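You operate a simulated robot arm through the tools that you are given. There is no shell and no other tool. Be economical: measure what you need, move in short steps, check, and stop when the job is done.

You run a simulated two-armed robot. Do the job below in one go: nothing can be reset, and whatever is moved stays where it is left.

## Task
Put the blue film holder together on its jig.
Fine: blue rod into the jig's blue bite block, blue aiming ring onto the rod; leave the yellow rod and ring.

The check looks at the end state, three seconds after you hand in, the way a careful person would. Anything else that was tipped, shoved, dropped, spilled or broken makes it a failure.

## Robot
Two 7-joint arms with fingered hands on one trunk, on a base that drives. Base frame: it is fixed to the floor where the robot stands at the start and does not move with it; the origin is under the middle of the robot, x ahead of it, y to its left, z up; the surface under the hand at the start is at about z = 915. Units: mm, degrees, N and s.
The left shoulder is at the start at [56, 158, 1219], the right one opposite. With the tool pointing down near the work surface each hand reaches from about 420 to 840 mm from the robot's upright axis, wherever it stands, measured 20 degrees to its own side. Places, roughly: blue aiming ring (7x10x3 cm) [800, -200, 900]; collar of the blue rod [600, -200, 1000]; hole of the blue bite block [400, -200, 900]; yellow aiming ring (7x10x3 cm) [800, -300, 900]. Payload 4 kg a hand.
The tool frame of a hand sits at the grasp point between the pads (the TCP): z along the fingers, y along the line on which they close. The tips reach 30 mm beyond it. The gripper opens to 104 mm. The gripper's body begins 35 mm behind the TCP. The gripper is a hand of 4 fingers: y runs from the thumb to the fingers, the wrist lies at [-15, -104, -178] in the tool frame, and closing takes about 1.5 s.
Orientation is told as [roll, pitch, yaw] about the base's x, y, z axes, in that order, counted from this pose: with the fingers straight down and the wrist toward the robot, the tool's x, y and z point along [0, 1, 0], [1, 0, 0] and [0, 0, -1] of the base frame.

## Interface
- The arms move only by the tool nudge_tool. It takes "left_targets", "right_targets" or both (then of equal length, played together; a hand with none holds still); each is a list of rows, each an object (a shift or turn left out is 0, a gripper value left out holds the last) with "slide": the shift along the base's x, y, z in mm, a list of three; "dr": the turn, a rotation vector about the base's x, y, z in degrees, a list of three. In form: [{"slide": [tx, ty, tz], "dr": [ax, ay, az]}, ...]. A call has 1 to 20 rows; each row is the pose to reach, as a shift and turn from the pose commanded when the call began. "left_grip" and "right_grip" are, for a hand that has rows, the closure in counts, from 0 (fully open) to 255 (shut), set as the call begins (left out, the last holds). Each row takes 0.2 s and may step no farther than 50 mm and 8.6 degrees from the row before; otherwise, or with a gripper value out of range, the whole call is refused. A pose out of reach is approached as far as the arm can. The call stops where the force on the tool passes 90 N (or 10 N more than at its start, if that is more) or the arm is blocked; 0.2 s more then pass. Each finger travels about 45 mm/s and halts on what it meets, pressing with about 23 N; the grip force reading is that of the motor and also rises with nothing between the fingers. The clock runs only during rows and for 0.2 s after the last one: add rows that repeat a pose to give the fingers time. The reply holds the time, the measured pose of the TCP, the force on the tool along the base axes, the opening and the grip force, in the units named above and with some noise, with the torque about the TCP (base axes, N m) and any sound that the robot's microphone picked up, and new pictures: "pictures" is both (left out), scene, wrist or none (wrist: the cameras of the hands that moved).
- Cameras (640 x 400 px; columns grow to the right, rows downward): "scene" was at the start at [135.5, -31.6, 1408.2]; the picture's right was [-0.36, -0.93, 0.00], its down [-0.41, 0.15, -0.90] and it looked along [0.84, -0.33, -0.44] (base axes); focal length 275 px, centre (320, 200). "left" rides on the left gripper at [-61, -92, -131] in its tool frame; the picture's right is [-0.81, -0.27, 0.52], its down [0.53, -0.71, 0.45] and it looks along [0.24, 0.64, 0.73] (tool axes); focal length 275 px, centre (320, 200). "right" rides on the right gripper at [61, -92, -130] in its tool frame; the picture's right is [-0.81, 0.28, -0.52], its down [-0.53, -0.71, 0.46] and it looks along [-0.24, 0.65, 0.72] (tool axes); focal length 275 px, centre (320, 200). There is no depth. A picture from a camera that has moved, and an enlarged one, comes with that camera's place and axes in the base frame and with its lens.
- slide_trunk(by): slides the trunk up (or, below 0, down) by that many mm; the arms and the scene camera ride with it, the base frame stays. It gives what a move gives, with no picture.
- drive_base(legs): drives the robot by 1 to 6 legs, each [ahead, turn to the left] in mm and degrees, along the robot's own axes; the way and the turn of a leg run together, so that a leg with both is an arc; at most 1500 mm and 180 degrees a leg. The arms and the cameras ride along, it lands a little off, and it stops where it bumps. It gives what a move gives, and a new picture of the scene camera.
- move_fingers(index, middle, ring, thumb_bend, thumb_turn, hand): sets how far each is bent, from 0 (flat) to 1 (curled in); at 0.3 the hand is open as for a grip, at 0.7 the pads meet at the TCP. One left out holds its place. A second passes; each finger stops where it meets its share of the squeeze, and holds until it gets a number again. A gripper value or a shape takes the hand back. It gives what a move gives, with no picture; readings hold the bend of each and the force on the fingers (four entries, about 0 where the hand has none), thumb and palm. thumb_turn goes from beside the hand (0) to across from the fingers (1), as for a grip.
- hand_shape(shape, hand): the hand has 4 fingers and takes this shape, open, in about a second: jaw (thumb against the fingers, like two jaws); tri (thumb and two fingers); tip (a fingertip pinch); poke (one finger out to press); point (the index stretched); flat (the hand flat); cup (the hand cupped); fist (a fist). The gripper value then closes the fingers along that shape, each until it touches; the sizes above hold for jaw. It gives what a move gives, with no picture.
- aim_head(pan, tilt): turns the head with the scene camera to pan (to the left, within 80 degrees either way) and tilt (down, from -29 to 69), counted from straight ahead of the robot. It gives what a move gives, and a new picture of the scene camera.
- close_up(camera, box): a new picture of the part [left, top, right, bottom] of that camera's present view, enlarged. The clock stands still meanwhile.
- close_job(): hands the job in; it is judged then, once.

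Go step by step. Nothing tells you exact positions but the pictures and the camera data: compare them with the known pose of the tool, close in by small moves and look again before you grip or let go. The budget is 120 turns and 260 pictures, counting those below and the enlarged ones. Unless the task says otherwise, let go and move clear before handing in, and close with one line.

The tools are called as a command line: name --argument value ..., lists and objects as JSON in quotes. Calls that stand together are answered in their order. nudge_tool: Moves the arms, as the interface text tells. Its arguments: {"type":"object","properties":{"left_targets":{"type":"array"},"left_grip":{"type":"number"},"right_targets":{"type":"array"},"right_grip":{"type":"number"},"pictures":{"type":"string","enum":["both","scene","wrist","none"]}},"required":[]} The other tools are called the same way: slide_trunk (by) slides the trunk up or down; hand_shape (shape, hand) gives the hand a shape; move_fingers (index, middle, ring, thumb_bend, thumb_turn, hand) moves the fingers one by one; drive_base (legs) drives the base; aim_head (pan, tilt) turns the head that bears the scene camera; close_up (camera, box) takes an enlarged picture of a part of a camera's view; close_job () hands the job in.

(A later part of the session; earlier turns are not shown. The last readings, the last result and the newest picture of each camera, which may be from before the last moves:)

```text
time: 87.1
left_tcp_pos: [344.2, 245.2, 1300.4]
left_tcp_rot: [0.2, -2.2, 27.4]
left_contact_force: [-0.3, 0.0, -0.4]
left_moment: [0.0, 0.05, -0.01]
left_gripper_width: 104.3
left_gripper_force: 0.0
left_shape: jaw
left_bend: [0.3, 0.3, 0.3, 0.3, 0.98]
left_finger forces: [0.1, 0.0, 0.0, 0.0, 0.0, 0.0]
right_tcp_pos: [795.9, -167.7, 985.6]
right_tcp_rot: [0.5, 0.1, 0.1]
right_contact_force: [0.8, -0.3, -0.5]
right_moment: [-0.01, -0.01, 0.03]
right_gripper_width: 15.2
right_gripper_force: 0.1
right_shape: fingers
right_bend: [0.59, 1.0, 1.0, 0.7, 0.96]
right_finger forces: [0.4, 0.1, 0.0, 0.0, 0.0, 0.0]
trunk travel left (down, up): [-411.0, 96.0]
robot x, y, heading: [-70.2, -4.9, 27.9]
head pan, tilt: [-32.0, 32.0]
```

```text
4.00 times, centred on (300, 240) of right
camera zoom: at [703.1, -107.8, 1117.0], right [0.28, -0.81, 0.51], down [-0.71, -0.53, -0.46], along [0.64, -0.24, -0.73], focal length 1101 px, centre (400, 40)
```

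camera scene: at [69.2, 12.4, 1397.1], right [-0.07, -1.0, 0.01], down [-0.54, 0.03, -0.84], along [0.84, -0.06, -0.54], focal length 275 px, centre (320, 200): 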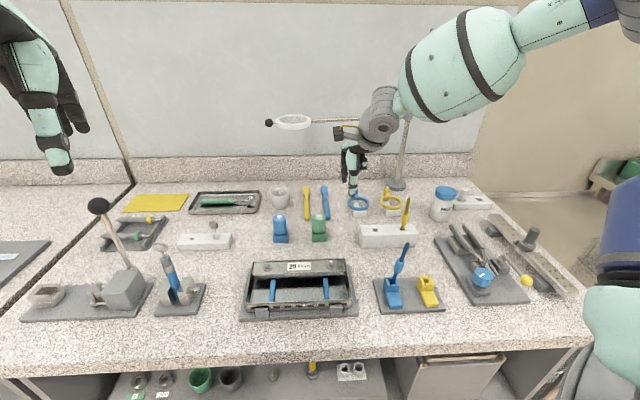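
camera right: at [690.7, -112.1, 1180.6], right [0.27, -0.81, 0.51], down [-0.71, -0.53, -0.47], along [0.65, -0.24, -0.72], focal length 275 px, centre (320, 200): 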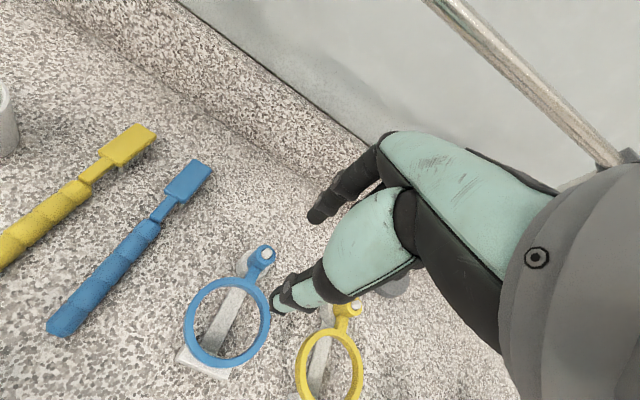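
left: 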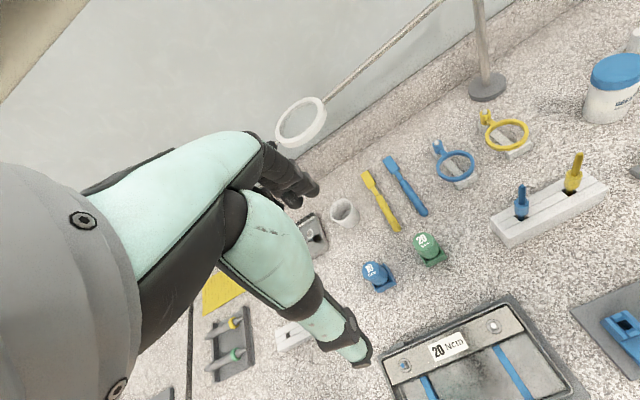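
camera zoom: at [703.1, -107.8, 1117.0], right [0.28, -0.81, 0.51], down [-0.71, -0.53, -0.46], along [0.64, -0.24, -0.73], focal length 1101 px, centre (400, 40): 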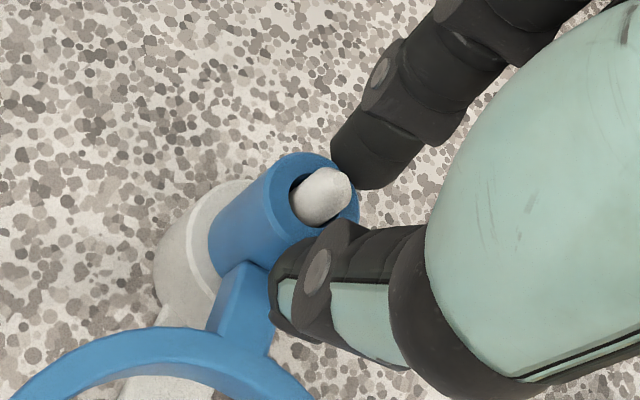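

The thumb is now above the neck. I'll lower 5 mm for more index overlap, then squeeze.

move_fingers --hand "right" --index 0.55 --thumb_bend 0.68

nudge_tool --right_targets '[{"slide": [0, 0.5, -3]}, {"slide": [0, 0.5, -6]}, {"slide": [0, 0.5, -6]}]' --pictures "none"

move_fingers --hand "right" --index 0.8 --thumb_bend 0.8 --thumb_turn 0.94

close_up --camera "scene" --box '[318, 160, 398, 210]'

close_up --camera "right" --box '[220, 190, 380, 290]'

```text
time: 88.1
left_tcp_pos: [342.4, 245.6, 1300.2]
left_tcp_rot: [0.0, -2.2, 27.3]
left_contact_force: [0.2, -0.1, 0.5]
left_moment: [0.03, 0.0, 0.0]
left_gripper_width: 104.2
left_gripper_force: 0.1
left_shape: jaw
left_bend: [0.3, 0.3, 0.3, 0.3, 0.98]
left_finger forces: [0.0, 0.0, 0.0, 0.1, 0.1, 0.0]
right_tcp_pos: [794.4, -167.9, 985.4]
right_tcp_rot: [0.6, -0.1, -0.1]
right_contact_force: [-0.6, 0.9, -0.3]
right_moment: [-0.01, 0.0, 0.0]
right_gripper_width: 22.3
right_gripper_force: 0.0
right_shape: fingers
right_bend: [0.55, 1.0, 1.0, 0.68, 0.96]
right_finger forces: [0.0, 0.0, 0.0, 0.0, 0.1, 0.0]
trunk travel left (down, up): [-411.0, 96.0]
robot x, y, heading: [-69.4, -7.6, 28.1]
head pan, tilt: [-32.0, 32.0]
```

```text
time: 88.9
left_tcp_pos: [342.4, 245.3, 1300.3]
left_tcp_rot: [0.1, -2.2, 27.3]
left_contact_force: [0.5, -0.5, -0.6]
left_moment: [-0.02, 0.03, 0.03]
left_gripper_width: 104.0
left_gripper_force: 0.1
left_shape: jaw
left_bend: [0.3, 0.3, 0.3, 0.3, 0.98]
left_finger forces: [0.1, 0.0, 0.1, 0.0, 0.0, 0.0]
right_tcp_pos: [794.9, -166.0, 979.0]
right_tcp_rot: [0.5, 0.0, 0.0]
right_contact_force: [1.0, -0.3, 0.2]
right_moment: [0.0, 0.0, 0.02]
right_gripper_width: 22.4
right_gripper_force: 0.1
right_shape: fingers
right_bend: [0.55, 1.0, 1.0, 0.68, 0.96]
right_finger forces: [0.0, 0.1, 0.0, 0.0, 0.0, 0.0]
trunk travel left (down, up): [-411.0, 96.0]
robot x, y, heading: [-66.6, -6.1, 28.3]
head pan, tilt: [-32.0, 32.0]
```

```text
time: 89.9
left_tcp_pos: [343.7, 244.4, 1299.8]
left_tcp_rot: [0.2, -2.2, 27.4]
left_contact_force: [0.3, 0.0, -0.6]
left_moment: [0.0, 0.0, -0.01]
left_gripper_width: 104.1
left_gripper_force: 0.0
left_shape: jaw
left_bend: [0.3, 0.3, 0.3, 0.3, 0.98]
left_finger forces: [0.0, 0.1, 0.0, 0.1, 0.0, 0.1]
right_tcp_pos: [794.4, -166.8, 979.6]
right_tcp_rot: [0.4, 0.0, 0.1]
right_contact_force: [-2.4, -5.1, -1.6]
right_moment: [-0.15, 0.02, -0.04]
right_gripper_width: 10.4
right_gripper_force: 8.5
right_shape: fingers
right_bend: [0.6, 1.0, 1.0, 0.73, 0.96]
right_finger forces: [8.3, 0.0, 0.1, 0.0, 9.8, 0.0]
trunk travel left (down, up): [-411.0, 96.0]
robot x, y, heading: [-63.8, -5.4, 28.1]
head pan, tilt: [-32.0, 32.0]
```

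```text
8.00 times, centred on (358, 185) of scene
camera zoom: at [66.7, 10.7, 1383.1], right [-0.07, -1.0, 0.01], down [-0.54, 0.03, -0.84], along [0.84, -0.06, -0.54], focal length 2196 px, centre (16, 320)
```

zoom: 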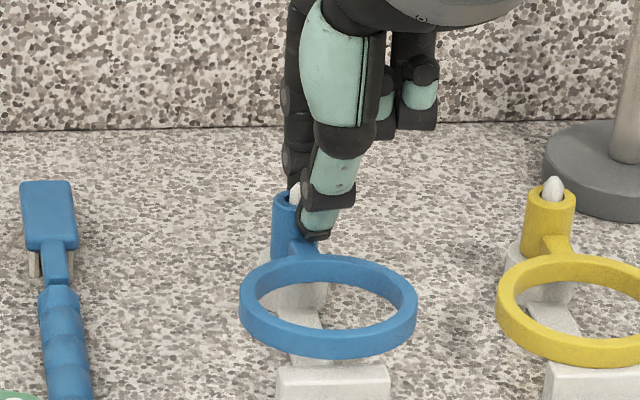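

```text
4.00 times, centred on (300, 240) of right
camera zoom: at [702.8, -108.1, 1110.5], right [0.28, -0.81, 0.51], down [-0.71, -0.53, -0.46], along [0.64, -0.24, -0.73], focal length 1101 px, centre (400, 40)
```

zoom: 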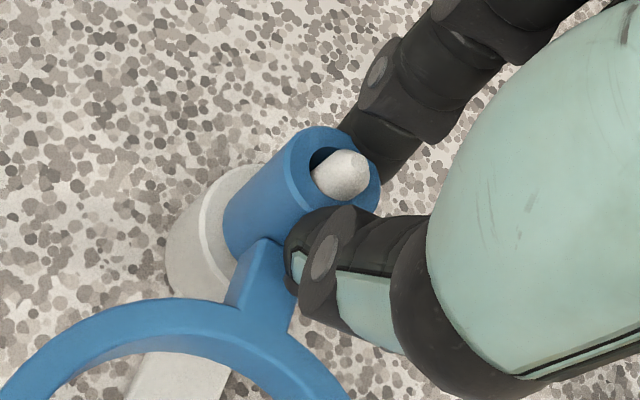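

It is gripped, but there is a 5 N sideways reaction, which means the tube sits off-centre toward +y. I'll release, shift +4 mm in y and re-grip.

move_fingers --hand "right" --index 0.54 --thumb_bend 0.66

nudge_tool --right_targets '[{"slide": [0, 2, 1]}, {"slide": [0, 4.5, 1]}, {"slide": [0, 4.5, 1]}]' --pictures "none"

move_fingers --hand "right" --index 0.8 --thumb_bend 0.8 --thumb_turn 0.94

close_up --camera "scene" --box '[318, 160, 398, 210]'

close_up --camera "right" --box '[220, 190, 380, 290]'

```text
time: 90.9
left_tcp_pos: [342.2, 245.0, 1300.0]
left_tcp_rot: [0.1, -2.2, 27.4]
left_contact_force: [-0.2, -0.1, 0.6]
left_moment: [0.01, 0.01, 0.0]
left_gripper_width: 104.0
left_gripper_force: 0.0
left_shape: jaw
left_bend: [0.3, 0.3, 0.3, 0.3, 0.98]
left_finger forces: [0.0, 0.0, 0.0, 0.0, 0.0, 0.1]
right_tcp_pos: [795.8, -166.5, 979.3]
right_tcp_rot: [0.5, 0.0, -0.1]
right_contact_force: [0.9, 0.1, 0.0]
right_moment: [0.0, 0.04, 0.02]
right_gripper_width: 26.0
right_gripper_force: 0.1
right_shape: fingers
right_bend: [0.54, 1.0, 1.0, 0.66, 0.96]
right_finger forces: [0.1, 0.0, 0.1, 0.0, 0.0, 0.0]
trunk travel left (down, up): [-411.0, 96.0]
robot x, y, heading: [-66.2, -9.5, 28.3]
head pan, tilt: [-32.0, 32.0]
```

```text
time: 91.7
left_tcp_pos: [343.3, 245.3, 1299.7]
left_tcp_rot: [0.1, -2.2, 27.4]
left_contact_force: [-0.2, 0.1, 0.7]
left_moment: [0.01, -0.04, -0.01]
left_gripper_width: 104.1
left_gripper_force: 0.1
left_shape: jaw
left_bend: [0.3, 0.3, 0.3, 0.3, 0.98]
left_finger forces: [0.1, 0.1, 0.0, 0.0, 0.0, 0.0]
right_tcp_pos: [794.4, -161.4, 981.2]
right_tcp_rot: [0.5, 0.0, 0.0]
right_contact_force: [0.0, 0.1, 0.5]
right_moment: [0.02, 0.01, -0.02]
right_gripper_width: 26.1
right_gripper_force: 0.1
right_shape: fingers
right_bend: [0.54, 1.0, 1.0, 0.66, 0.96]
right_finger forces: [0.1, 0.0, 0.1, 0.0, 0.0, 0.0]
trunk travel left (down, up): [-411.0, 96.0]
robot x, y, heading: [-67.8, -6.5, 28.1]
head pan, tilt: [-32.0, 32.0]
```

```text
time: 92.7
left_tcp_pos: [343.3, 245.1, 1299.4]
left_tcp_rot: [0.1, -2.3, 27.4]
left_contact_force: [-0.6, 0.0, -0.3]
left_moment: [-0.04, 0.01, -0.01]
left_gripper_width: 104.2
left_gripper_force: 0.1
left_shape: jaw
left_bend: [0.3, 0.3, 0.3, 0.3, 0.98]
left_finger forces: [0.0, 0.0, 0.0, 0.0, 0.1, 0.1]
right_tcp_pos: [793.9, -161.8, 980.5]
right_tcp_rot: [0.4, 0.0, 0.0]
right_contact_force: [-2.3, -0.7, -2.4]
right_moment: [-0.07, -0.01, 0.02]
right_gripper_width: 12.8
right_gripper_force: 8.6
right_shape: fingers
right_bend: [0.58, 1.0, 1.0, 0.73, 0.96]
right_finger forces: [8.1, 0.0, 0.0, 0.1, 10.1, 0.1]
trunk travel left (down, up): [-411.0, 96.0]
robot x, y, heading: [-69.4, 0.1, 28.4]
head pan, tilt: [-32.0, 32.0]
```

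```text
8.00 times, centred on (358, 185) of scene
camera zoom: at [66.6, 11.1, 1383.1], right [-0.07, -1.0, 0.01], down [-0.54, 0.03, -0.84], along [0.84, -0.06, -0.54], focal length 2196 px, centre (16, 320)
```

zoom: 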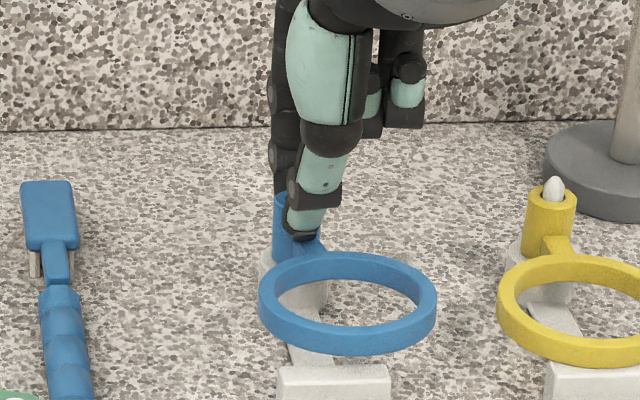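

```text
4.00 times, centred on (300, 240) of right
camera zoom: at [702.4, -102.8, 1111.6], right [0.28, -0.81, 0.51], down [-0.71, -0.53, -0.46], along [0.64, -0.24, -0.73], focal length 1101 px, centre (400, 40)
```

zoom: 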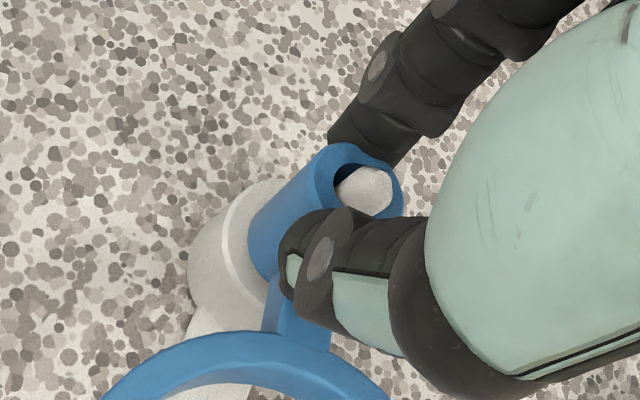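

The tube is centred with little side force. Lifting it off the peg.

nudge_tool --right_targets '[{"slide": [0, 0, 6]}, {"slide": [0, 0, 12]}, {"slide": [0, 0, 18]}, {"slide": [0, 0, 18]}]' --pictures "none"

close_up --camera "scene" --box '[318, 160, 398, 210]'

```text
time: 93.7
left_tcp_pos: [343.4, 245.2, 1300.5]
left_tcp_rot: [0.1, -2.3, 27.3]
left_contact_force: [0.0, 0.0, -0.9]
left_moment: [0.02, 0.01, 0.01]
left_gripper_width: 104.1
left_gripper_force: 0.0
left_shape: jaw
left_bend: [0.3, 0.3, 0.3, 0.3, 0.98]
left_finger forces: [0.1, 0.0, 0.0, 0.0, 0.0, 0.0]
right_tcp_pos: [796.1, -161.5, 998.5]
right_tcp_rot: [0.5, -0.1, 0.0]
right_contact_force: [-0.3, -0.3, -1.4]
right_moment: [0.02, 0.02, 0.0]
right_gripper_width: 12.4
right_gripper_force: 9.4
right_shape: fingers
right_bend: [0.58, 1.0, 1.0, 0.74, 0.96]
right_finger forces: [9.3, 0.0, 0.0, 0.0, 9.3, 0.1]
trunk travel left (down, up): [-411.0, 96.0]
robot x, y, heading: [-67.2, -7.9, 28.1]
head pan, tilt: [-32.0, 32.0]
```

```text
8.00 times, centred on (358, 185) of scene
camera zoom: at [66.8, 11.3, 1383.1], right [-0.07, -1.0, 0.01], down [-0.54, 0.03, -0.84], along [0.84, -0.06, -0.54], focal length 2196 px, centre (16, 320)
```

zoom: 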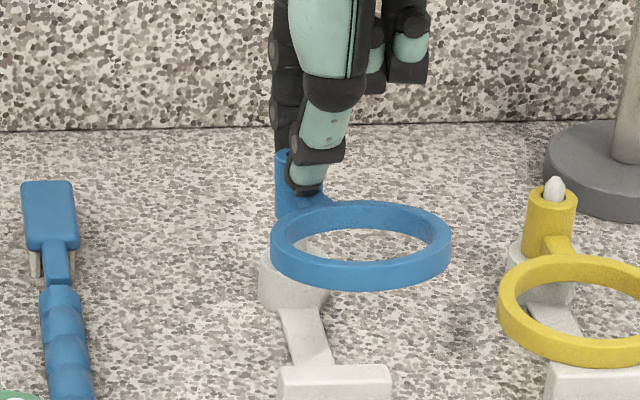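

The ring is rising in the grip. Continuing straight up until it clears the peg.

nudge_tool --right_targets '[{"slide": [0, 0, 10]}, {"slide": [0, 0, 20]}, {"slide": [0, 0, 30]}, {"slide": [0, 0, 38]}, {"slide": [0, 0, 38]}]' --pictures "none"

close_up --camera "scene" --box '[310, 145, 406, 205]'

close_up --camera "right" --box '[160, 170, 352, 340]'

```text
time: 94.9
left_tcp_pos: [343.0, 245.1, 1300.3]
left_tcp_rot: [0.1, -2.1, 27.4]
left_contact_force: [-0.7, -0.3, -0.1]
left_moment: [-0.01, 0.01, 0.0]
left_gripper_width: 104.1
left_gripper_force: 0.0
left_shape: jaw
left_bend: [0.3, 0.3, 0.3, 0.3, 0.98]
left_finger forces: [0.0, 0.1, 0.0, 0.1, 0.0, 0.0]
right_tcp_pos: [795.0, -160.2, 1036.9]
right_tcp_rot: [0.5, 0.0, 0.1]
right_contact_force: [-0.7, 0.9, -0.2]
right_moment: [0.01, 0.03, 0.01]
right_gripper_width: 12.4
right_gripper_force: 9.3
right_shape: fingers
right_bend: [0.58, 1.0, 1.0, 0.74, 0.96]
right_finger forces: [9.2, 0.1, 0.0, 0.0, 9.3, 0.0]
trunk travel left (down, up): [-411.0, 96.0]
robot x, y, heading: [-62.7, -10.0, 28.1]
head pan, tilt: [-32.0, 32.0]
```

```text
6.67 times, centred on (358, 175) of scene
camera zoom: at [66.9, 11.4, 1383.1], right [-0.07, -1.0, 0.01], down [-0.54, 0.03, -0.84], along [0.84, -0.06, -0.54], focal length 1830 px, centre (67, 367)
```

zoom: 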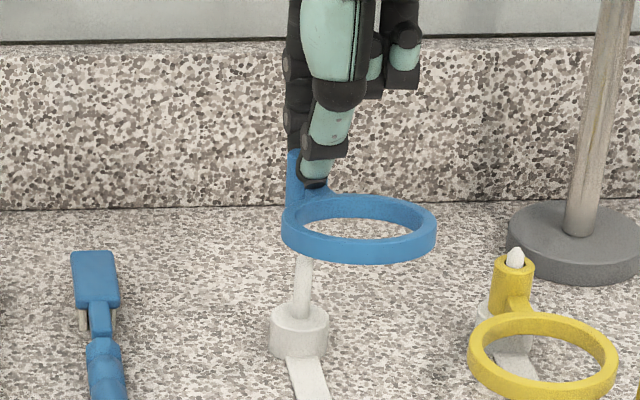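

```text
2.35 times, centred on (256, 255) of right
camera zoom: at [702.7, -101.9, 1168.3], right [0.28, -0.81, 0.51], down [-0.71, -0.53, -0.46], along [0.65, -0.24, -0.73], focal length 648 px, centre (471, 71)
```

zoom: 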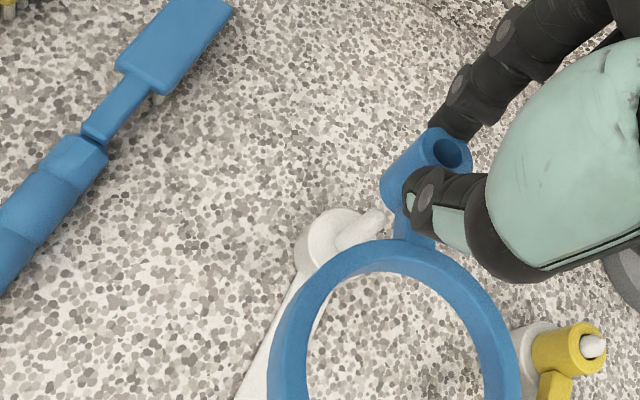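

The ring is off its peg and firmly held, tilted about 8° in pitch and 16° in yaw. I'll carry it back and up toward the jig while levelling it, and aim the head at the jig.

nudge_tool --right_targets '[{"slide": [-25, 0, 25]}, {"slide": [-60, 0, 55]}, {"slide": [-100, -2, 80]}, {"slide": [-140, -4, 100], "dr": [0.7, -2, -4]}, {"slide": [-185, -6, 110], "dr": [1.5, -4, -8]}, {"slide": [-230, -8, 115], "dr": [2.2, -6, -12]}, {"slide": [-275, -10, 115], "dr": [3, -8, -16]}, {"slide": [-315, -12, 115], "dr": [3, -8, -16]}, {"slide": [-350, -14, 115], "dr": [3, -8, -16]}, {"slide": [-350, -14, 115], "dr": [3, -8, -16]}]' --pictures "none"

aim_head --pan -55 --tilt 36

```text
time: 97.1
left_tcp_pos: [344.7, 246.2, 1299.2]
left_tcp_rot: [0.1, -2.2, 27.4]
left_contact_force: [-0.6, -0.7, 0.7]
left_moment: [0.0, -0.01, -0.01]
left_gripper_width: 104.1
left_gripper_force: 0.1
left_shape: jaw
left_bend: [0.3, 0.3, 0.3, 0.3, 0.98]
left_finger forces: [0.0, 0.0, 0.0, 0.0, 0.0, 0.1]
right_tcp_pos: [445.8, -174.5, 1156.3]
right_tcp_rot: [4.5, -7.5, -16.2]
right_contact_force: [-0.3, 0.7, -1.0]
right_moment: [-0.01, 0.03, 0.04]
right_gripper_width: 12.3
right_gripper_force: 8.5
right_shape: fingers
right_bend: [0.58, 1.0, 1.0, 0.74, 0.96]
right_finger forces: [9.1, 0.0, 0.1, 0.0, 9.2, 0.0]
right hand out of reach, approached as far as the arm can: row 9, 10
trunk travel left (down, up): [-411.0, 96.0]
robot x, y, heading: [-70.5, -6.6, 28.3]
head pan, tilt: [-32.0, 32.0]
```

```text
time: 98.0
left_tcp_pos: [342.0, 244.6, 1300.2]
left_tcp_rot: [0.1, -2.2, 27.4]
left_contact_force: [0.2, -0.2, 0.2]
left_moment: [-0.01, 0.03, -0.01]
left_gripper_width: 103.8
left_gripper_force: 0.0
left_shape: jaw
left_bend: [0.3, 0.3, 0.3, 0.3, 0.98]
left_finger forces: [0.0, 0.0, 0.0, 0.1, 0.0, 0.0]
right_tcp_pos: [445.7, -175.1, 1153.8]
right_tcp_rot: [4.4, -7.5, -16.3]
right_contact_force: [0.0, -0.1, 0.3]
right_moment: [0.0, -0.01, 0.02]
right_gripper_width: 12.5
right_gripper_force: 8.4
right_shape: fingers
right_bend: [0.58, 1.0, 1.0, 0.74, 0.96]
right_finger forces: [9.1, 0.1, 0.1, 0.0, 9.2, 0.0]
trunk travel left (down, up): [-411.0, 96.0]
robot x, y, heading: [-67.2, -4.8, 27.9]
head pan, tilt: [-55.0, 36.0]
camera scene: at [54.9, -22.5, 1377.3], right [-0.45, -0.89, 0.01], down [-0.53, 0.26, -0.8], along [0.71, -0.37, -0.59], focal length 275 px, centre (320, 200)
```

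scene: 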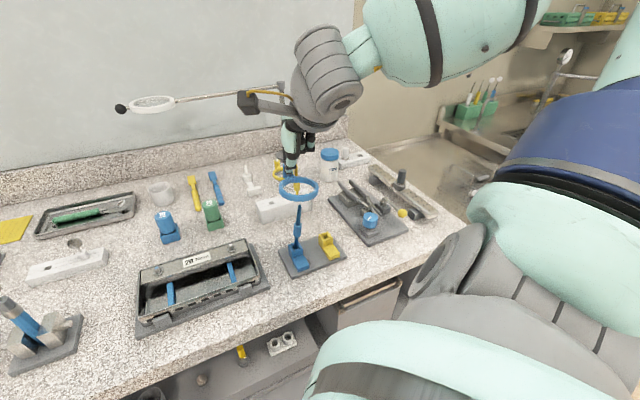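

The arm is at its inner limit here, so I'll raise the trunk a bit for clearance and turn the base back right. That returns it to the posture that worked over the jig.

slide_trunk --by 40

drive_base --legs '[[0, -24]]'

```text
time: 98.8
left_tcp_pos: [342.8, 245.3, 1340.1]
left_tcp_rot: [0.1, -2.2, 27.4]
left_contact_force: [0.1, 1.2, 0.3]
left_moment: [0.0, 0.02, -0.01]
left_gripper_width: 103.8
left_gripper_force: 0.0
left_shape: jaw
left_bend: [0.3, 0.3, 0.3, 0.3, 0.98]
left_finger forces: [0.0, 0.1, 0.0, 0.0, 0.1, 0.0]
right_tcp_pos: [445.6, -175.0, 1194.8]
right_tcp_rot: [4.4, -7.5, -16.3]
right_contact_force: [-0.6, 0.0, -0.8]
right_moment: [-0.03, 0.01, 0.01]
right_gripper_width: 12.7
right_gripper_force: 8.9
right_shape: fingers
right_bend: [0.58, 1.0, 1.0, 0.74, 0.96]
right_finger forces: [9.0, 0.0, 0.1, 0.0, 9.3, 0.0]
trunk travel left (down, up): [-451.0, 56.0]
robot x, y, heading: [-64.1, -7.0, 28.0]
head pan, tilt: [-55.0, 36.0]
```

```text
time: 100.7
left_tcp_pos: [410.5, 56.9, 1339.6]
left_tcp_rot: [0.1, -2.2, 3.5]
left_contact_force: [0.0, 0.2, -0.2]
left_moment: [-0.02, -0.03, 0.05]
left_gripper_width: 103.9
left_gripper_force: 0.0
left_shape: jaw
left_bend: [0.3, 0.3, 0.3, 0.3, 0.98]
left_finger forces: [0.1, 0.1, 0.0, 0.0, 0.1, 0.1]
right_tcp_pos: [334.3, -368.5, 1196.0]
right_tcp_rot: [4.4, -7.5, -40.3]
right_contact_force: [-0.5, -0.1, 0.0]
right_moment: [0.01, -0.01, 0.0]
right_gripper_width: 12.4
right_gripper_force: 9.1
right_shape: fingers
right_bend: [0.58, 1.0, 1.0, 0.74, 0.96]
right_finger forces: [9.1, 0.0, 0.1, 0.1, 9.1, 0.1]
trunk travel left (down, up): [-451.0, 56.0]
robot x, y, heading: [-64.6, -3.3, 4.3]
head pan, tilt: [-55.0, 36.0]
camera scene: at [38.5, -67.5, 1417.9], right [-0.78, -0.63, 0.01], down [-0.38, 0.46, -0.8], along [0.5, -0.63, -0.59], focal length 275 px, centre (320, 200)
```

scene: 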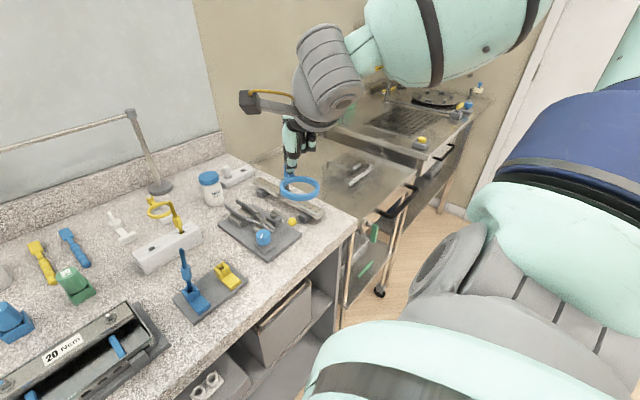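

Now I'll bring the ring back over the jig with yaw restored, staying high.

nudge_tool --right_targets '[{"slide": [20, 35, 0], "dr": [0, 0, 6]}, {"slide": [40, 70, 0], "dr": [0, 0, 12]}, {"slide": [60, 105, 0], "dr": [0, 0, 18]}, {"slide": [80, 140, 0], "dr": [0, 0, 24]}, {"slide": [98, 170, 0], "dr": [0, 0, 24]}, {"slide": [106, 190, 0], "dr": [0, 0, 24]}, {"slide": [106, 190, 0], "dr": [0, 0, 24]}]' --pictures "wrist"

aim_head --pan -25 --tilt 36

```text
time: 102.2
left_tcp_pos: [394.4, 54.0, 1347.4]
left_tcp_rot: [0.3, -3.1, 3.4]
left_contact_force: [-0.5, 0.2, -0.3]
left_moment: [0.01, 0.01, 0.02]
left_gripper_width: 103.9
left_gripper_force: 0.0
left_shape: jaw
left_bend: [0.3, 0.3, 0.3, 0.3, 0.98]
left_finger forces: [0.1, 0.1, 0.0, 0.0, 0.0, 0.1]
right_tcp_pos: [425.6, -178.3, 1199.1]
right_tcp_rot: [5.0, -7.9, -16.2]
right_contact_force: [-0.2, -0.4, 0.3]
right_moment: [-0.02, 0.0, -0.02]
right_gripper_width: 11.7
right_gripper_force: 8.9
right_shape: fingers
right_bend: [0.58, 1.0, 1.0, 0.75, 0.96]
right_finger forces: [8.6, 0.0, 0.0, 0.1, 8.6, 0.0]
right hand out of reach, approached as far as the arm can: row 1
trunk travel left (down, up): [-451.0, 56.0]
robot x, y, heading: [-65.5, -5.6, 4.1]
head pan, tilt: [-55.0, 36.0]
camera right: at [333.0, -101.4, 1321.1], right [-0.04, -0.88, 0.48], down [-0.75, -0.29, -0.59], along [0.66, -0.38, -0.65], focal length 275 px, centre (320, 200)
```

right: 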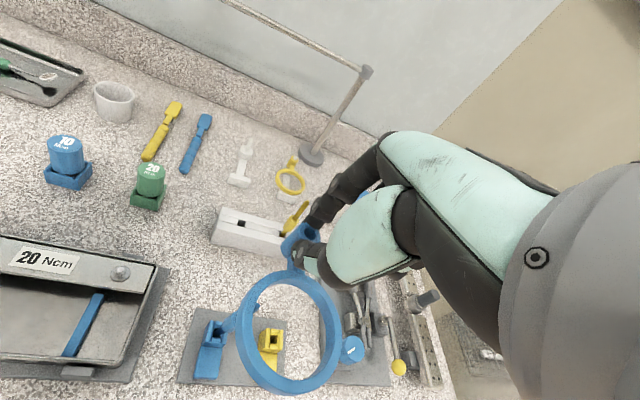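

```text
time: 103.2
left_tcp_pos: [394.5, 55.8, 1345.7]
left_tcp_rot: [0.1, -3.0, 3.4]
left_contact_force: [-0.2, -0.1, 0.9]
left_moment: [-0.05, 0.04, 0.02]
left_gripper_width: 104.2
left_gripper_force: 0.0
left_shape: jaw
left_bend: [0.3, 0.3, 0.3, 0.3, 0.98]
left_finger forces: [0.0, 0.0, 0.0, 0.0, 0.1, 0.1]
right_tcp_pos: [426.0, -177.8, 1199.2]
right_tcp_rot: [4.9, -8.0, -16.2]
right_contact_force: [-0.8, 0.6, -0.3]
right_moment: [0.01, -0.01, 0.01]
right_gripper_width: 11.7
right_gripper_force: 9.0
right_shape: fingers
right_bend: [0.58, 1.0, 1.0, 0.75, 0.96]
right_finger forces: [8.6, 0.0, 0.0, 0.1, 8.7, 0.1]
trunk travel left (down, up): [-451.0, 56.0]
robot x, y, heading: [-65.6, -4.6, 4.1]
head pan, tilt: [-25.0, 36.0]
camera scene: at [65.4, -30.7, 1417.5], right [-0.36, -0.93, 0.01], down [-0.56, 0.21, -0.8], along [0.75, -0.29, -0.6], focal length 275 px, centre (320, 200)
```

scene: 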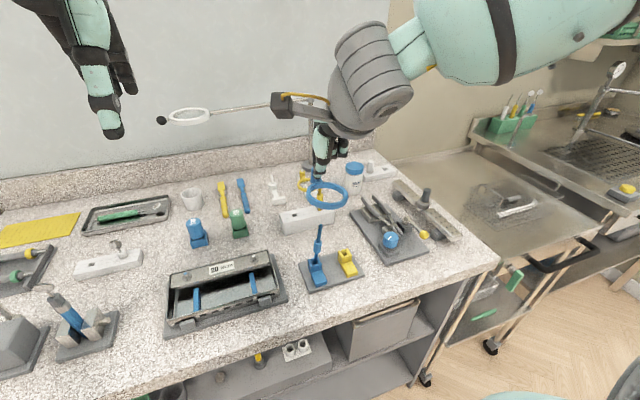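

All is well. I'll zoom in to locate the tube and the rod top from several cameras.

close_up --camera "scene" --box '[280, 150, 376, 300]'

close_up --camera "right" --box '[170, 200, 362, 400]'

close_up --camera "left" --box '[400, 120, 640, 400]'

```text
2.67 times, centred on (328, 225) of scene
camera zoom: at [65.4, -30.7, 1417.5], right [-0.36, -0.93, 0.01], down [-0.56, 0.21, -0.8], along [0.75, -0.29, -0.6], focal length 732 px, centre (299, 133)
```

zoom: 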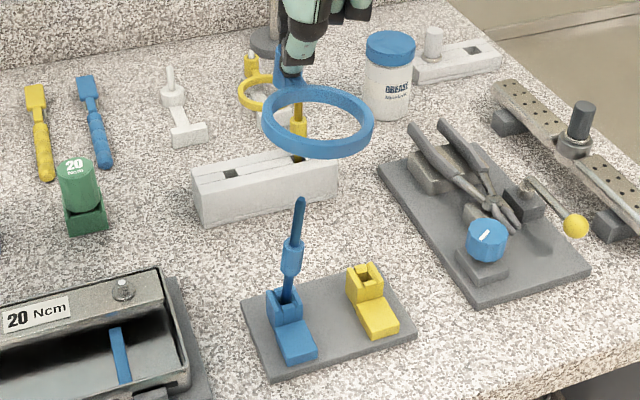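

```text
2.00 times, centred on (266, 300) of right
camera zoom: at [334.5, -100.8, 1320.8], right [-0.04, -0.88, 0.48], down [-0.75, -0.29, -0.59], along [0.66, -0.38, -0.65], focal length 551 px, centre (428, 0)
```

zoom: 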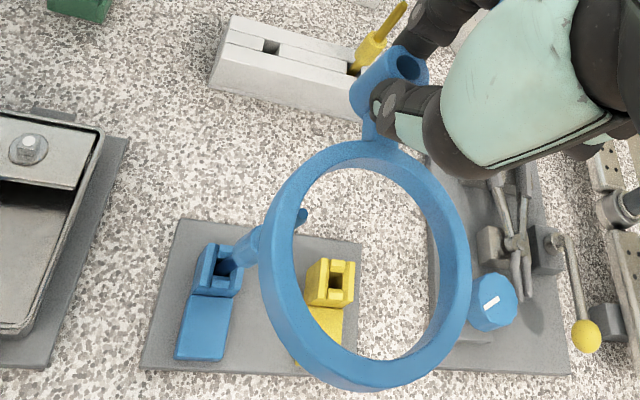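

```text
1.43 times, centred on (520, 260) of left
camera zoom: at [300.3, -11.2, 1472.0], right [-0.2, -0.82, -0.53], down [-0.72, 0.49, -0.49], along [0.67, 0.29, -0.69], focal length 393 px, centre (34, 114)
```

zoom: 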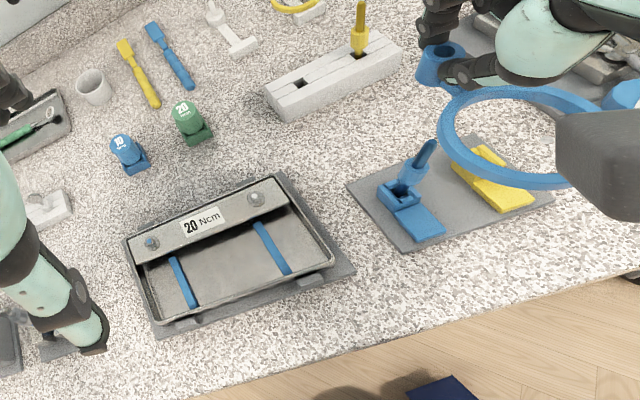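

I'll zoom further on the tube and rod top for the tilt and alignment.

close_up --camera "right" --box '[320, 200, 416, 290]'

close_up --camera "left" --box '[660, 120, 760, 200]'

close_up --camera "left" --box '[540, 120, 640, 280]'

close_up --camera "scene" --box '[300, 140, 348, 210]'

```text
4.44 times, centred on (368, 245) of right
camera zoom: at [334.5, -100.8, 1320.8], right [-0.04, -0.88, 0.48], down [-0.75, -0.29, -0.59], along [0.66, -0.38, -0.65], focal length 1224 px, centre (107, 0)
```

zoom: 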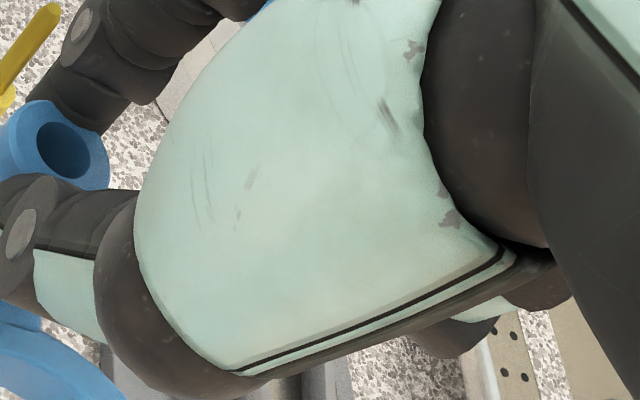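

```text
refused: 660 is not a number from 0 to 640
```

```text
2.50 times, centred on (590, 200) of left
camera zoom: at [300.3, -11.2, 1472.0], right [-0.2, -0.82, -0.53], down [-0.72, 0.49, -0.49], along [0.67, 0.29, -0.69], focal length 688 px, centre (-355, 200)
```

zoom: 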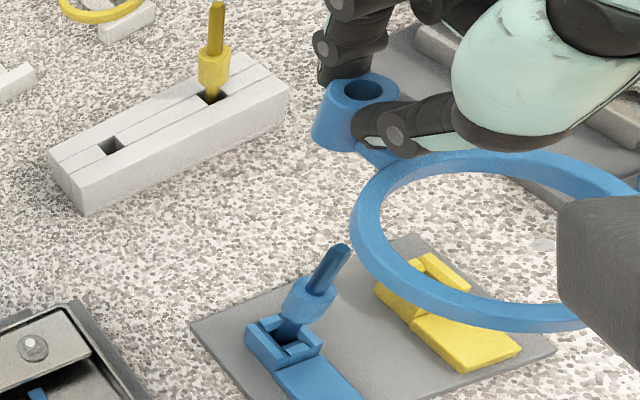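

```text
5.71 times, centred on (324, 175) of scene
camera zoom: at [65.4, -30.7, 1417.5], right [-0.36, -0.93, 0.01], down [-0.56, 0.21, -0.8], along [0.75, -0.29, -0.6], focal length 1569 px, centre (297, 343)
```

zoom: 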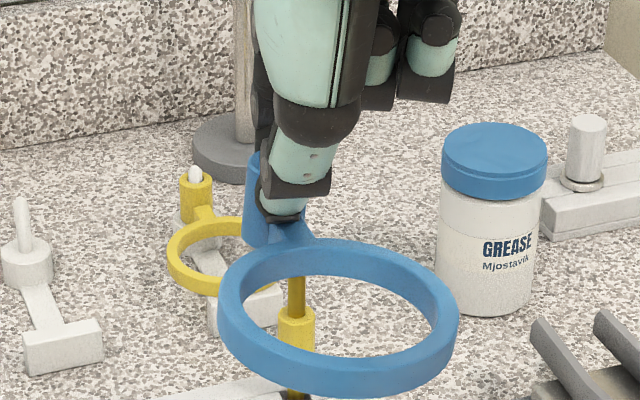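

The tube top is at about (446, -176, 1176), nearly vertical. The rod top is at (435, -176, 1060). I'll shift -11 mm in x, tilt 2° to match the rod's lean, and lower to about 5 mm above the rod.

nudge_tool --right_targets '[{"slide": [-11, -1, -10], "dr": [1, 0, 0]}, {"slide": [-11, -1, -35], "dr": [2, 0, 0]}, {"slide": [-11, -1, -60], "dr": [2, 0, 0]}, {"slide": [-11, -1, -75], "dr": [2, 0, 0]}, {"slide": [-11, -1, -75], "dr": [2, 0, 0]}]' --pictures "none"

close_up --camera "left" --box '[540, 160, 640, 260]'

close_up --camera "right" --box '[270, 190, 366, 290]'

close_up --camera "scene" --box '[290, 170, 370, 270]'

```text
time: 104.4
left_tcp_pos: [394.2, 55.6, 1345.8]
left_tcp_rot: [0.2, -3.0, 3.4]
left_contact_force: [0.2, 0.3, 0.7]
left_moment: [0.0, -0.01, -0.01]
left_gripper_width: 104.0
left_gripper_force: 0.0
left_shape: jaw
left_bend: [0.3, 0.3, 0.3, 0.3, 0.98]
left_finger forces: [0.0, 0.1, 0.1, 0.0, 0.1, 0.0]
right_tcp_pos: [415.7, -180.2, 1124.3]
right_tcp_rot: [7.0, -7.4, -16.6]
right_contact_force: [0.5, 0.0, -0.6]
right_moment: [0.0, 0.02, 0.01]
right_gripper_width: 11.6
right_gripper_force: 8.5
right_shape: fingers
right_bend: [0.58, 1.0, 1.0, 0.75, 0.96]
right_finger forces: [8.5, 0.2, 0.0, 0.2, 8.6, 0.0]
trunk travel left (down, up): [-451.0, 56.0]
robot x, y, heading: [-65.4, -3.7, 4.2]
head pan, tilt: [-25.0, 36.0]
```

```text
4.00 times, centred on (590, 210) of left
camera zoom: at [299.5, -11.4, 1472.3], right [-0.2, -0.82, -0.53], down [-0.72, 0.49, -0.49], along [0.67, 0.29, -0.69], focal length 1101 px, centre (-760, 160)
```

zoom: 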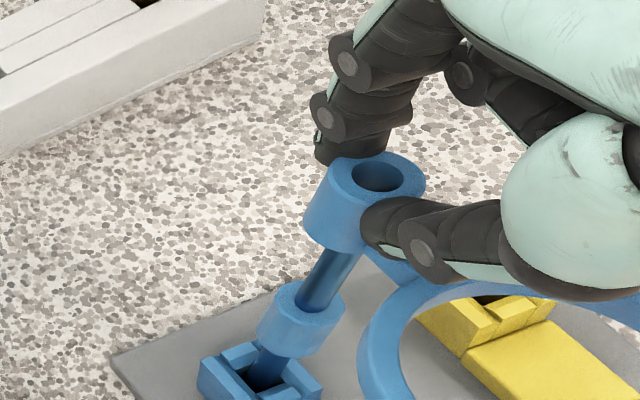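

```text
4.00 times, centred on (318, 240) of right
camera zoom: at [323.2, -107.1, 1248.2], right [-0.04, -0.89, 0.45], down [-0.75, -0.27, -0.6], along [0.66, -0.36, -0.66], focal length 1101 px, centre (328, 40)
```

zoom: 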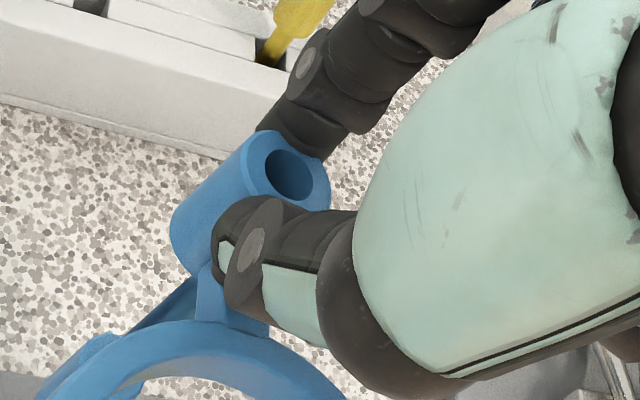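

```text
4.00 times, centred on (330, 220) of scene
camera zoom: at [64.7, -30.9, 1417.6], right [-0.36, -0.93, 0.01], down [-0.56, 0.21, -0.8], along [0.75, -0.29, -0.6], focal length 1098 px, centre (280, 120)
```

zoom: 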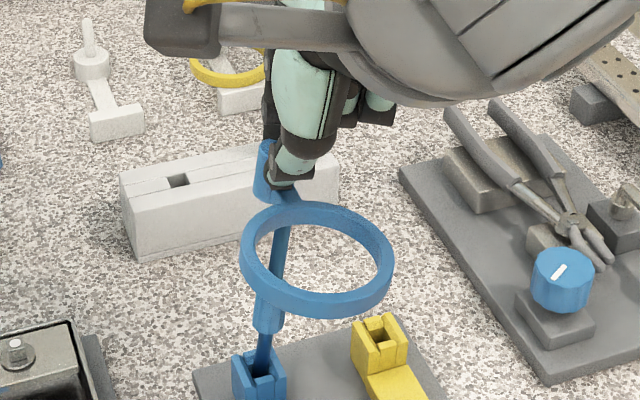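

Tube bottom is about 15 mm above the rod top and roughly 3 mm to +y of it. I'll shift -3 mm in y and lower to just above the tip, then re-check.

nudge_tool --right_targets '[{"slide": [0.5, -3.2, 0]}, {"slide": [0.5, -3.2, -5]}, {"slide": [0.5, -3.2, -10]}, {"slide": [0.5, -3.2, -10]}]' --pictures "none"

close_up --camera "left" --box '[560, 180, 624, 240]'

close_up --camera "scene" --box '[300, 180, 348, 240]'

close_up --camera "right" --box '[290, 200, 354, 260]'

```text
time: 105.4
left_tcp_pos: [395.1, 56.0, 1347.5]
left_tcp_rot: [0.2, -3.0, 3.4]
left_contact_force: [-0.1, 0.4, 0.5]
left_moment: [-0.02, 0.02, -0.03]
left_gripper_width: 104.0
left_gripper_force: 0.0
left_shape: jaw
left_bend: [0.3, 0.3, 0.3, 0.3, 0.98]
left_finger forces: [0.0, 0.0, 0.1, 0.0, 0.0, 0.0]
right_tcp_pos: [415.2, -183.2, 1114.6]
right_tcp_rot: [6.9, -7.4, -16.6]
right_contact_force: [-0.1, 0.8, 0.2]
right_moment: [0.02, -0.02, -0.03]
right_gripper_width: 12.0
right_gripper_force: 8.8
right_shape: fingers
right_bend: [0.58, 1.0, 1.0, 0.75, 0.96]
right_finger forces: [8.6, 0.0, 0.0, 0.0, 8.6, 0.0]
trunk travel left (down, up): [-451.0, 56.0]
robot x, y, heading: [-68.2, -4.8, 4.1]
head pan, tilt: [-25.0, 36.0]
```

```text
6.67 times, centred on (592, 210) of left
camera zoom: at [299.7, -11.5, 1472.2], right [-0.2, -0.82, -0.53], down [-0.72, 0.49, -0.49], along [0.67, 0.29, -0.69], focal length 1835 px, centre (-1493, 133)
```

zoom: 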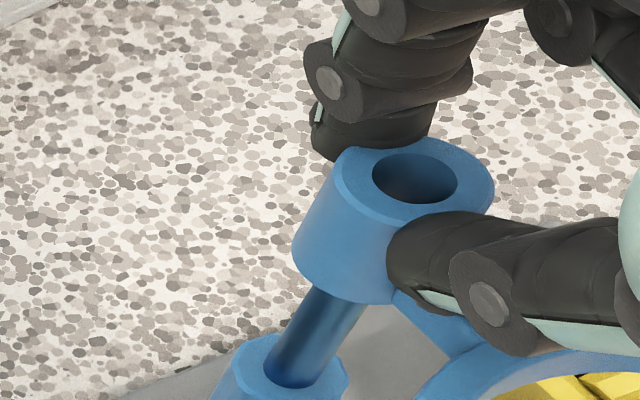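

```text
6.67 times, centred on (324, 210) of scene
camera zoom: at [64.9, -31.0, 1417.5], right [-0.36, -0.93, 0.01], down [-0.56, 0.21, -0.8], along [0.75, -0.29, -0.6], focal length 1830 px, centre (293, 133)
```

zoom: 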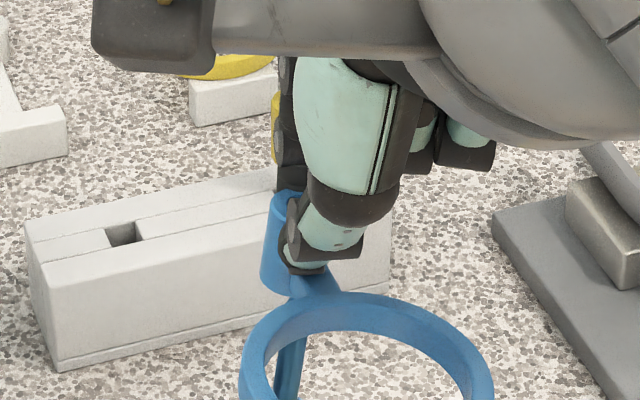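

```text
6.67 times, centred on (322, 230) of right
camera zoom: at [323.5, -110.8, 1238.2], right [-0.04, -0.89, 0.45], down [-0.75, -0.27, -0.6], along [0.66, -0.36, -0.66], focal length 1835 px, centre (307, 0)
```

zoom: 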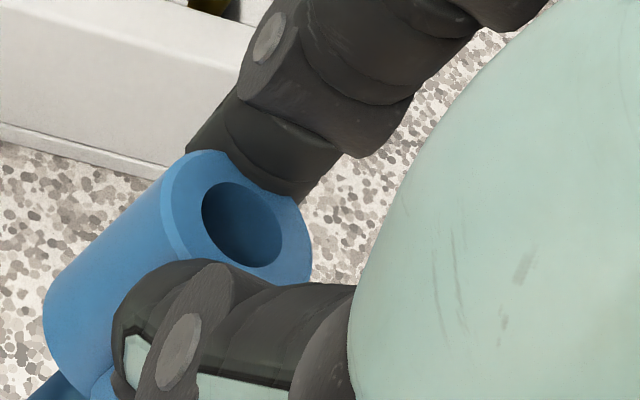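

Views agree within about 1 mm. I'll nudge -0.8 mm in y and lower over the tip gently.

nudge_tool --right_targets '[{"slide": [0, -0.8, -3]}, {"slide": [0, -0.8, -6]}, {"slide": [0, -0.8, -9]}, {"slide": [0, -0.8, -9]}]' --pictures "none"

close_up --camera "left" --box '[560, 180, 624, 240]'

close_up --camera "right" --box '[290, 200, 354, 260]'

```text
time: 106.4
left_tcp_pos: [394.6, 56.8, 1346.8]
left_tcp_rot: [0.2, -3.0, 3.4]
left_contact_force: [0.4, -0.3, 0.2]
left_moment: [0.01, -0.03, 0.03]
left_gripper_width: 104.1
left_gripper_force: 0.0
left_shape: jaw
left_bend: [0.3, 0.3, 0.3, 0.3, 0.98]
left_finger forces: [0.0, 0.0, 0.0, 0.0, 0.0, 0.0]
right_tcp_pos: [415.0, -186.1, 1104.7]
right_tcp_rot: [6.9, -7.4, -16.7]
right_contact_force: [-0.2, 0.1, -0.2]
right_moment: [0.02, 0.01, -0.01]
right_gripper_width: 12.1
right_gripper_force: 8.4
right_shape: fingers
right_bend: [0.58, 1.0, 1.0, 0.75, 0.96]
right_finger forces: [8.6, 0.1, 0.0, 0.0, 8.6, 0.1]
trunk travel left (down, up): [-451.0, 56.0]
robot x, y, heading: [-66.4, -2.7, 4.3]
head pan, tilt: [-25.0, 36.0]
```

```text
6.67 times, centred on (592, 210) of left
camera zoom: at [299.9, -11.4, 1472.1], right [-0.2, -0.82, -0.53], down [-0.72, 0.49, -0.49], along [0.67, 0.29, -0.69], focal length 1835 px, centre (-1493, 133)
```

zoom: 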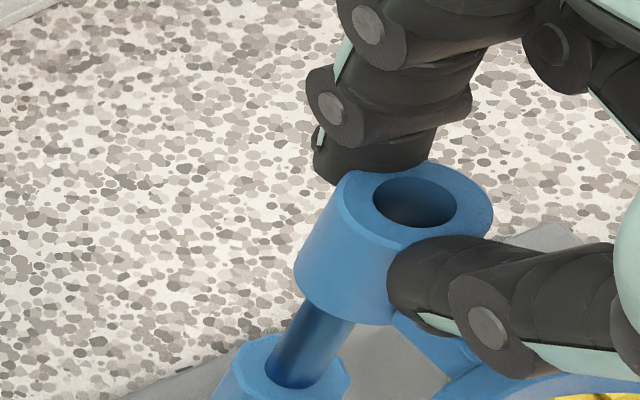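

```text
6.67 times, centred on (322, 230) of right
camera zoom: at [323.4, -111.9, 1229.1], right [-0.04, -0.89, 0.45], down [-0.75, -0.27, -0.6], along [0.66, -0.36, -0.66], focal length 1835 px, centre (307, 0)
```

zoom: 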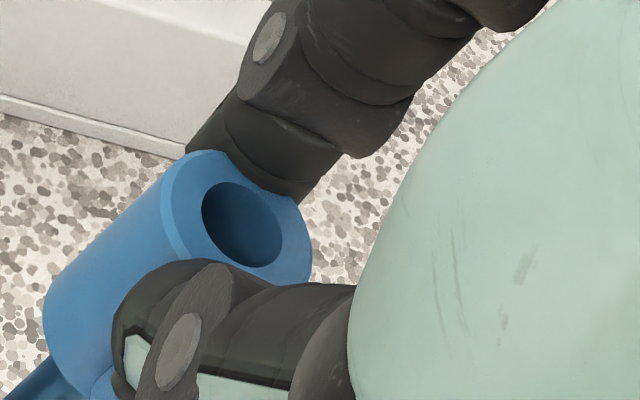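

No contact force, and the rod disappears behind the front rim of the tube as it should. Lowering further.

nudge_tool --right_targets '[{"slide": [0, 0, -4]}, {"slide": [0, 0, -8]}, {"slide": [0, 0, -12]}, {"slide": [0, 0, -12]}]' --pictures "none"

close_up --camera "left" --box '[560, 180, 624, 240]'

close_up --camera "right" --box '[290, 200, 354, 260]'

```text
time: 107.4
left_tcp_pos: [392.2, 56.7, 1347.0]
left_tcp_rot: [0.2, -3.2, 3.5]
left_contact_force: [-0.4, 0.1, 0.2]
left_moment: [-0.01, 0.0, 0.0]
left_gripper_width: 103.9
left_gripper_force: 0.0
left_shape: jaw
left_bend: [0.3, 0.3, 0.3, 0.3, 0.98]
left_finger forces: [0.0, 0.0, 0.1, 0.0, 0.1, 0.1]
right_tcp_pos: [414.5, -183.9, 1094.1]
right_tcp_rot: [7.0, -7.6, -16.6]
right_contact_force: [-0.3, -0.3, 16.0]
right_moment: [0.09, -0.47, 0.02]
right_gripper_width: 14.0
right_gripper_force: 12.5
right_shape: fingers
right_bend: [0.55, 1.0, 1.0, 0.75, 0.95]
right_finger forces: [14.3, 0.0, 0.0, 0.1, 10.9, 0.0]
trunk travel left (down, up): [-451.0, 56.0]
robot x, y, heading: [-63.1, -2.6, 4.0]
head pan, tilt: [-25.0, 36.0]
```

```text
6.67 times, centred on (592, 210) of left
camera zoom: at [298.1, -10.7, 1472.7], right [-0.2, -0.82, -0.53], down [-0.72, 0.49, -0.49], along [0.67, 0.29, -0.69], focal length 1835 px, centre (-1493, 133)
```

zoom: 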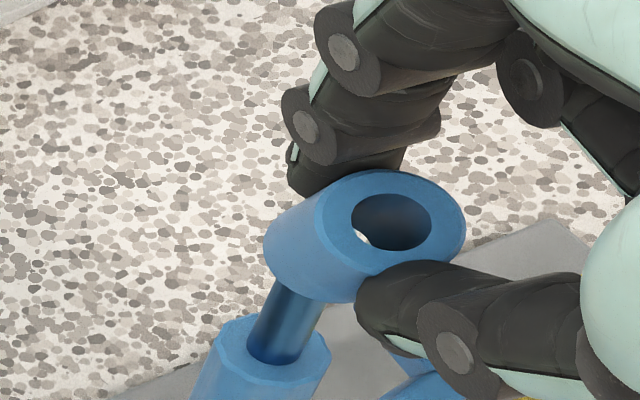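

```text
6.67 times, centred on (322, 230) of right
camera zoom: at [322.5, -111.0, 1218.2], right [-0.04, -0.89, 0.45], down [-0.75, -0.27, -0.61], along [0.66, -0.36, -0.66], focal length 1835 px, centre (307, 0)
```

zoom: 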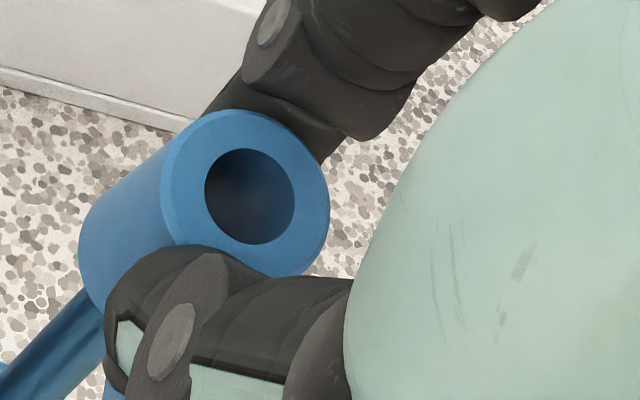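

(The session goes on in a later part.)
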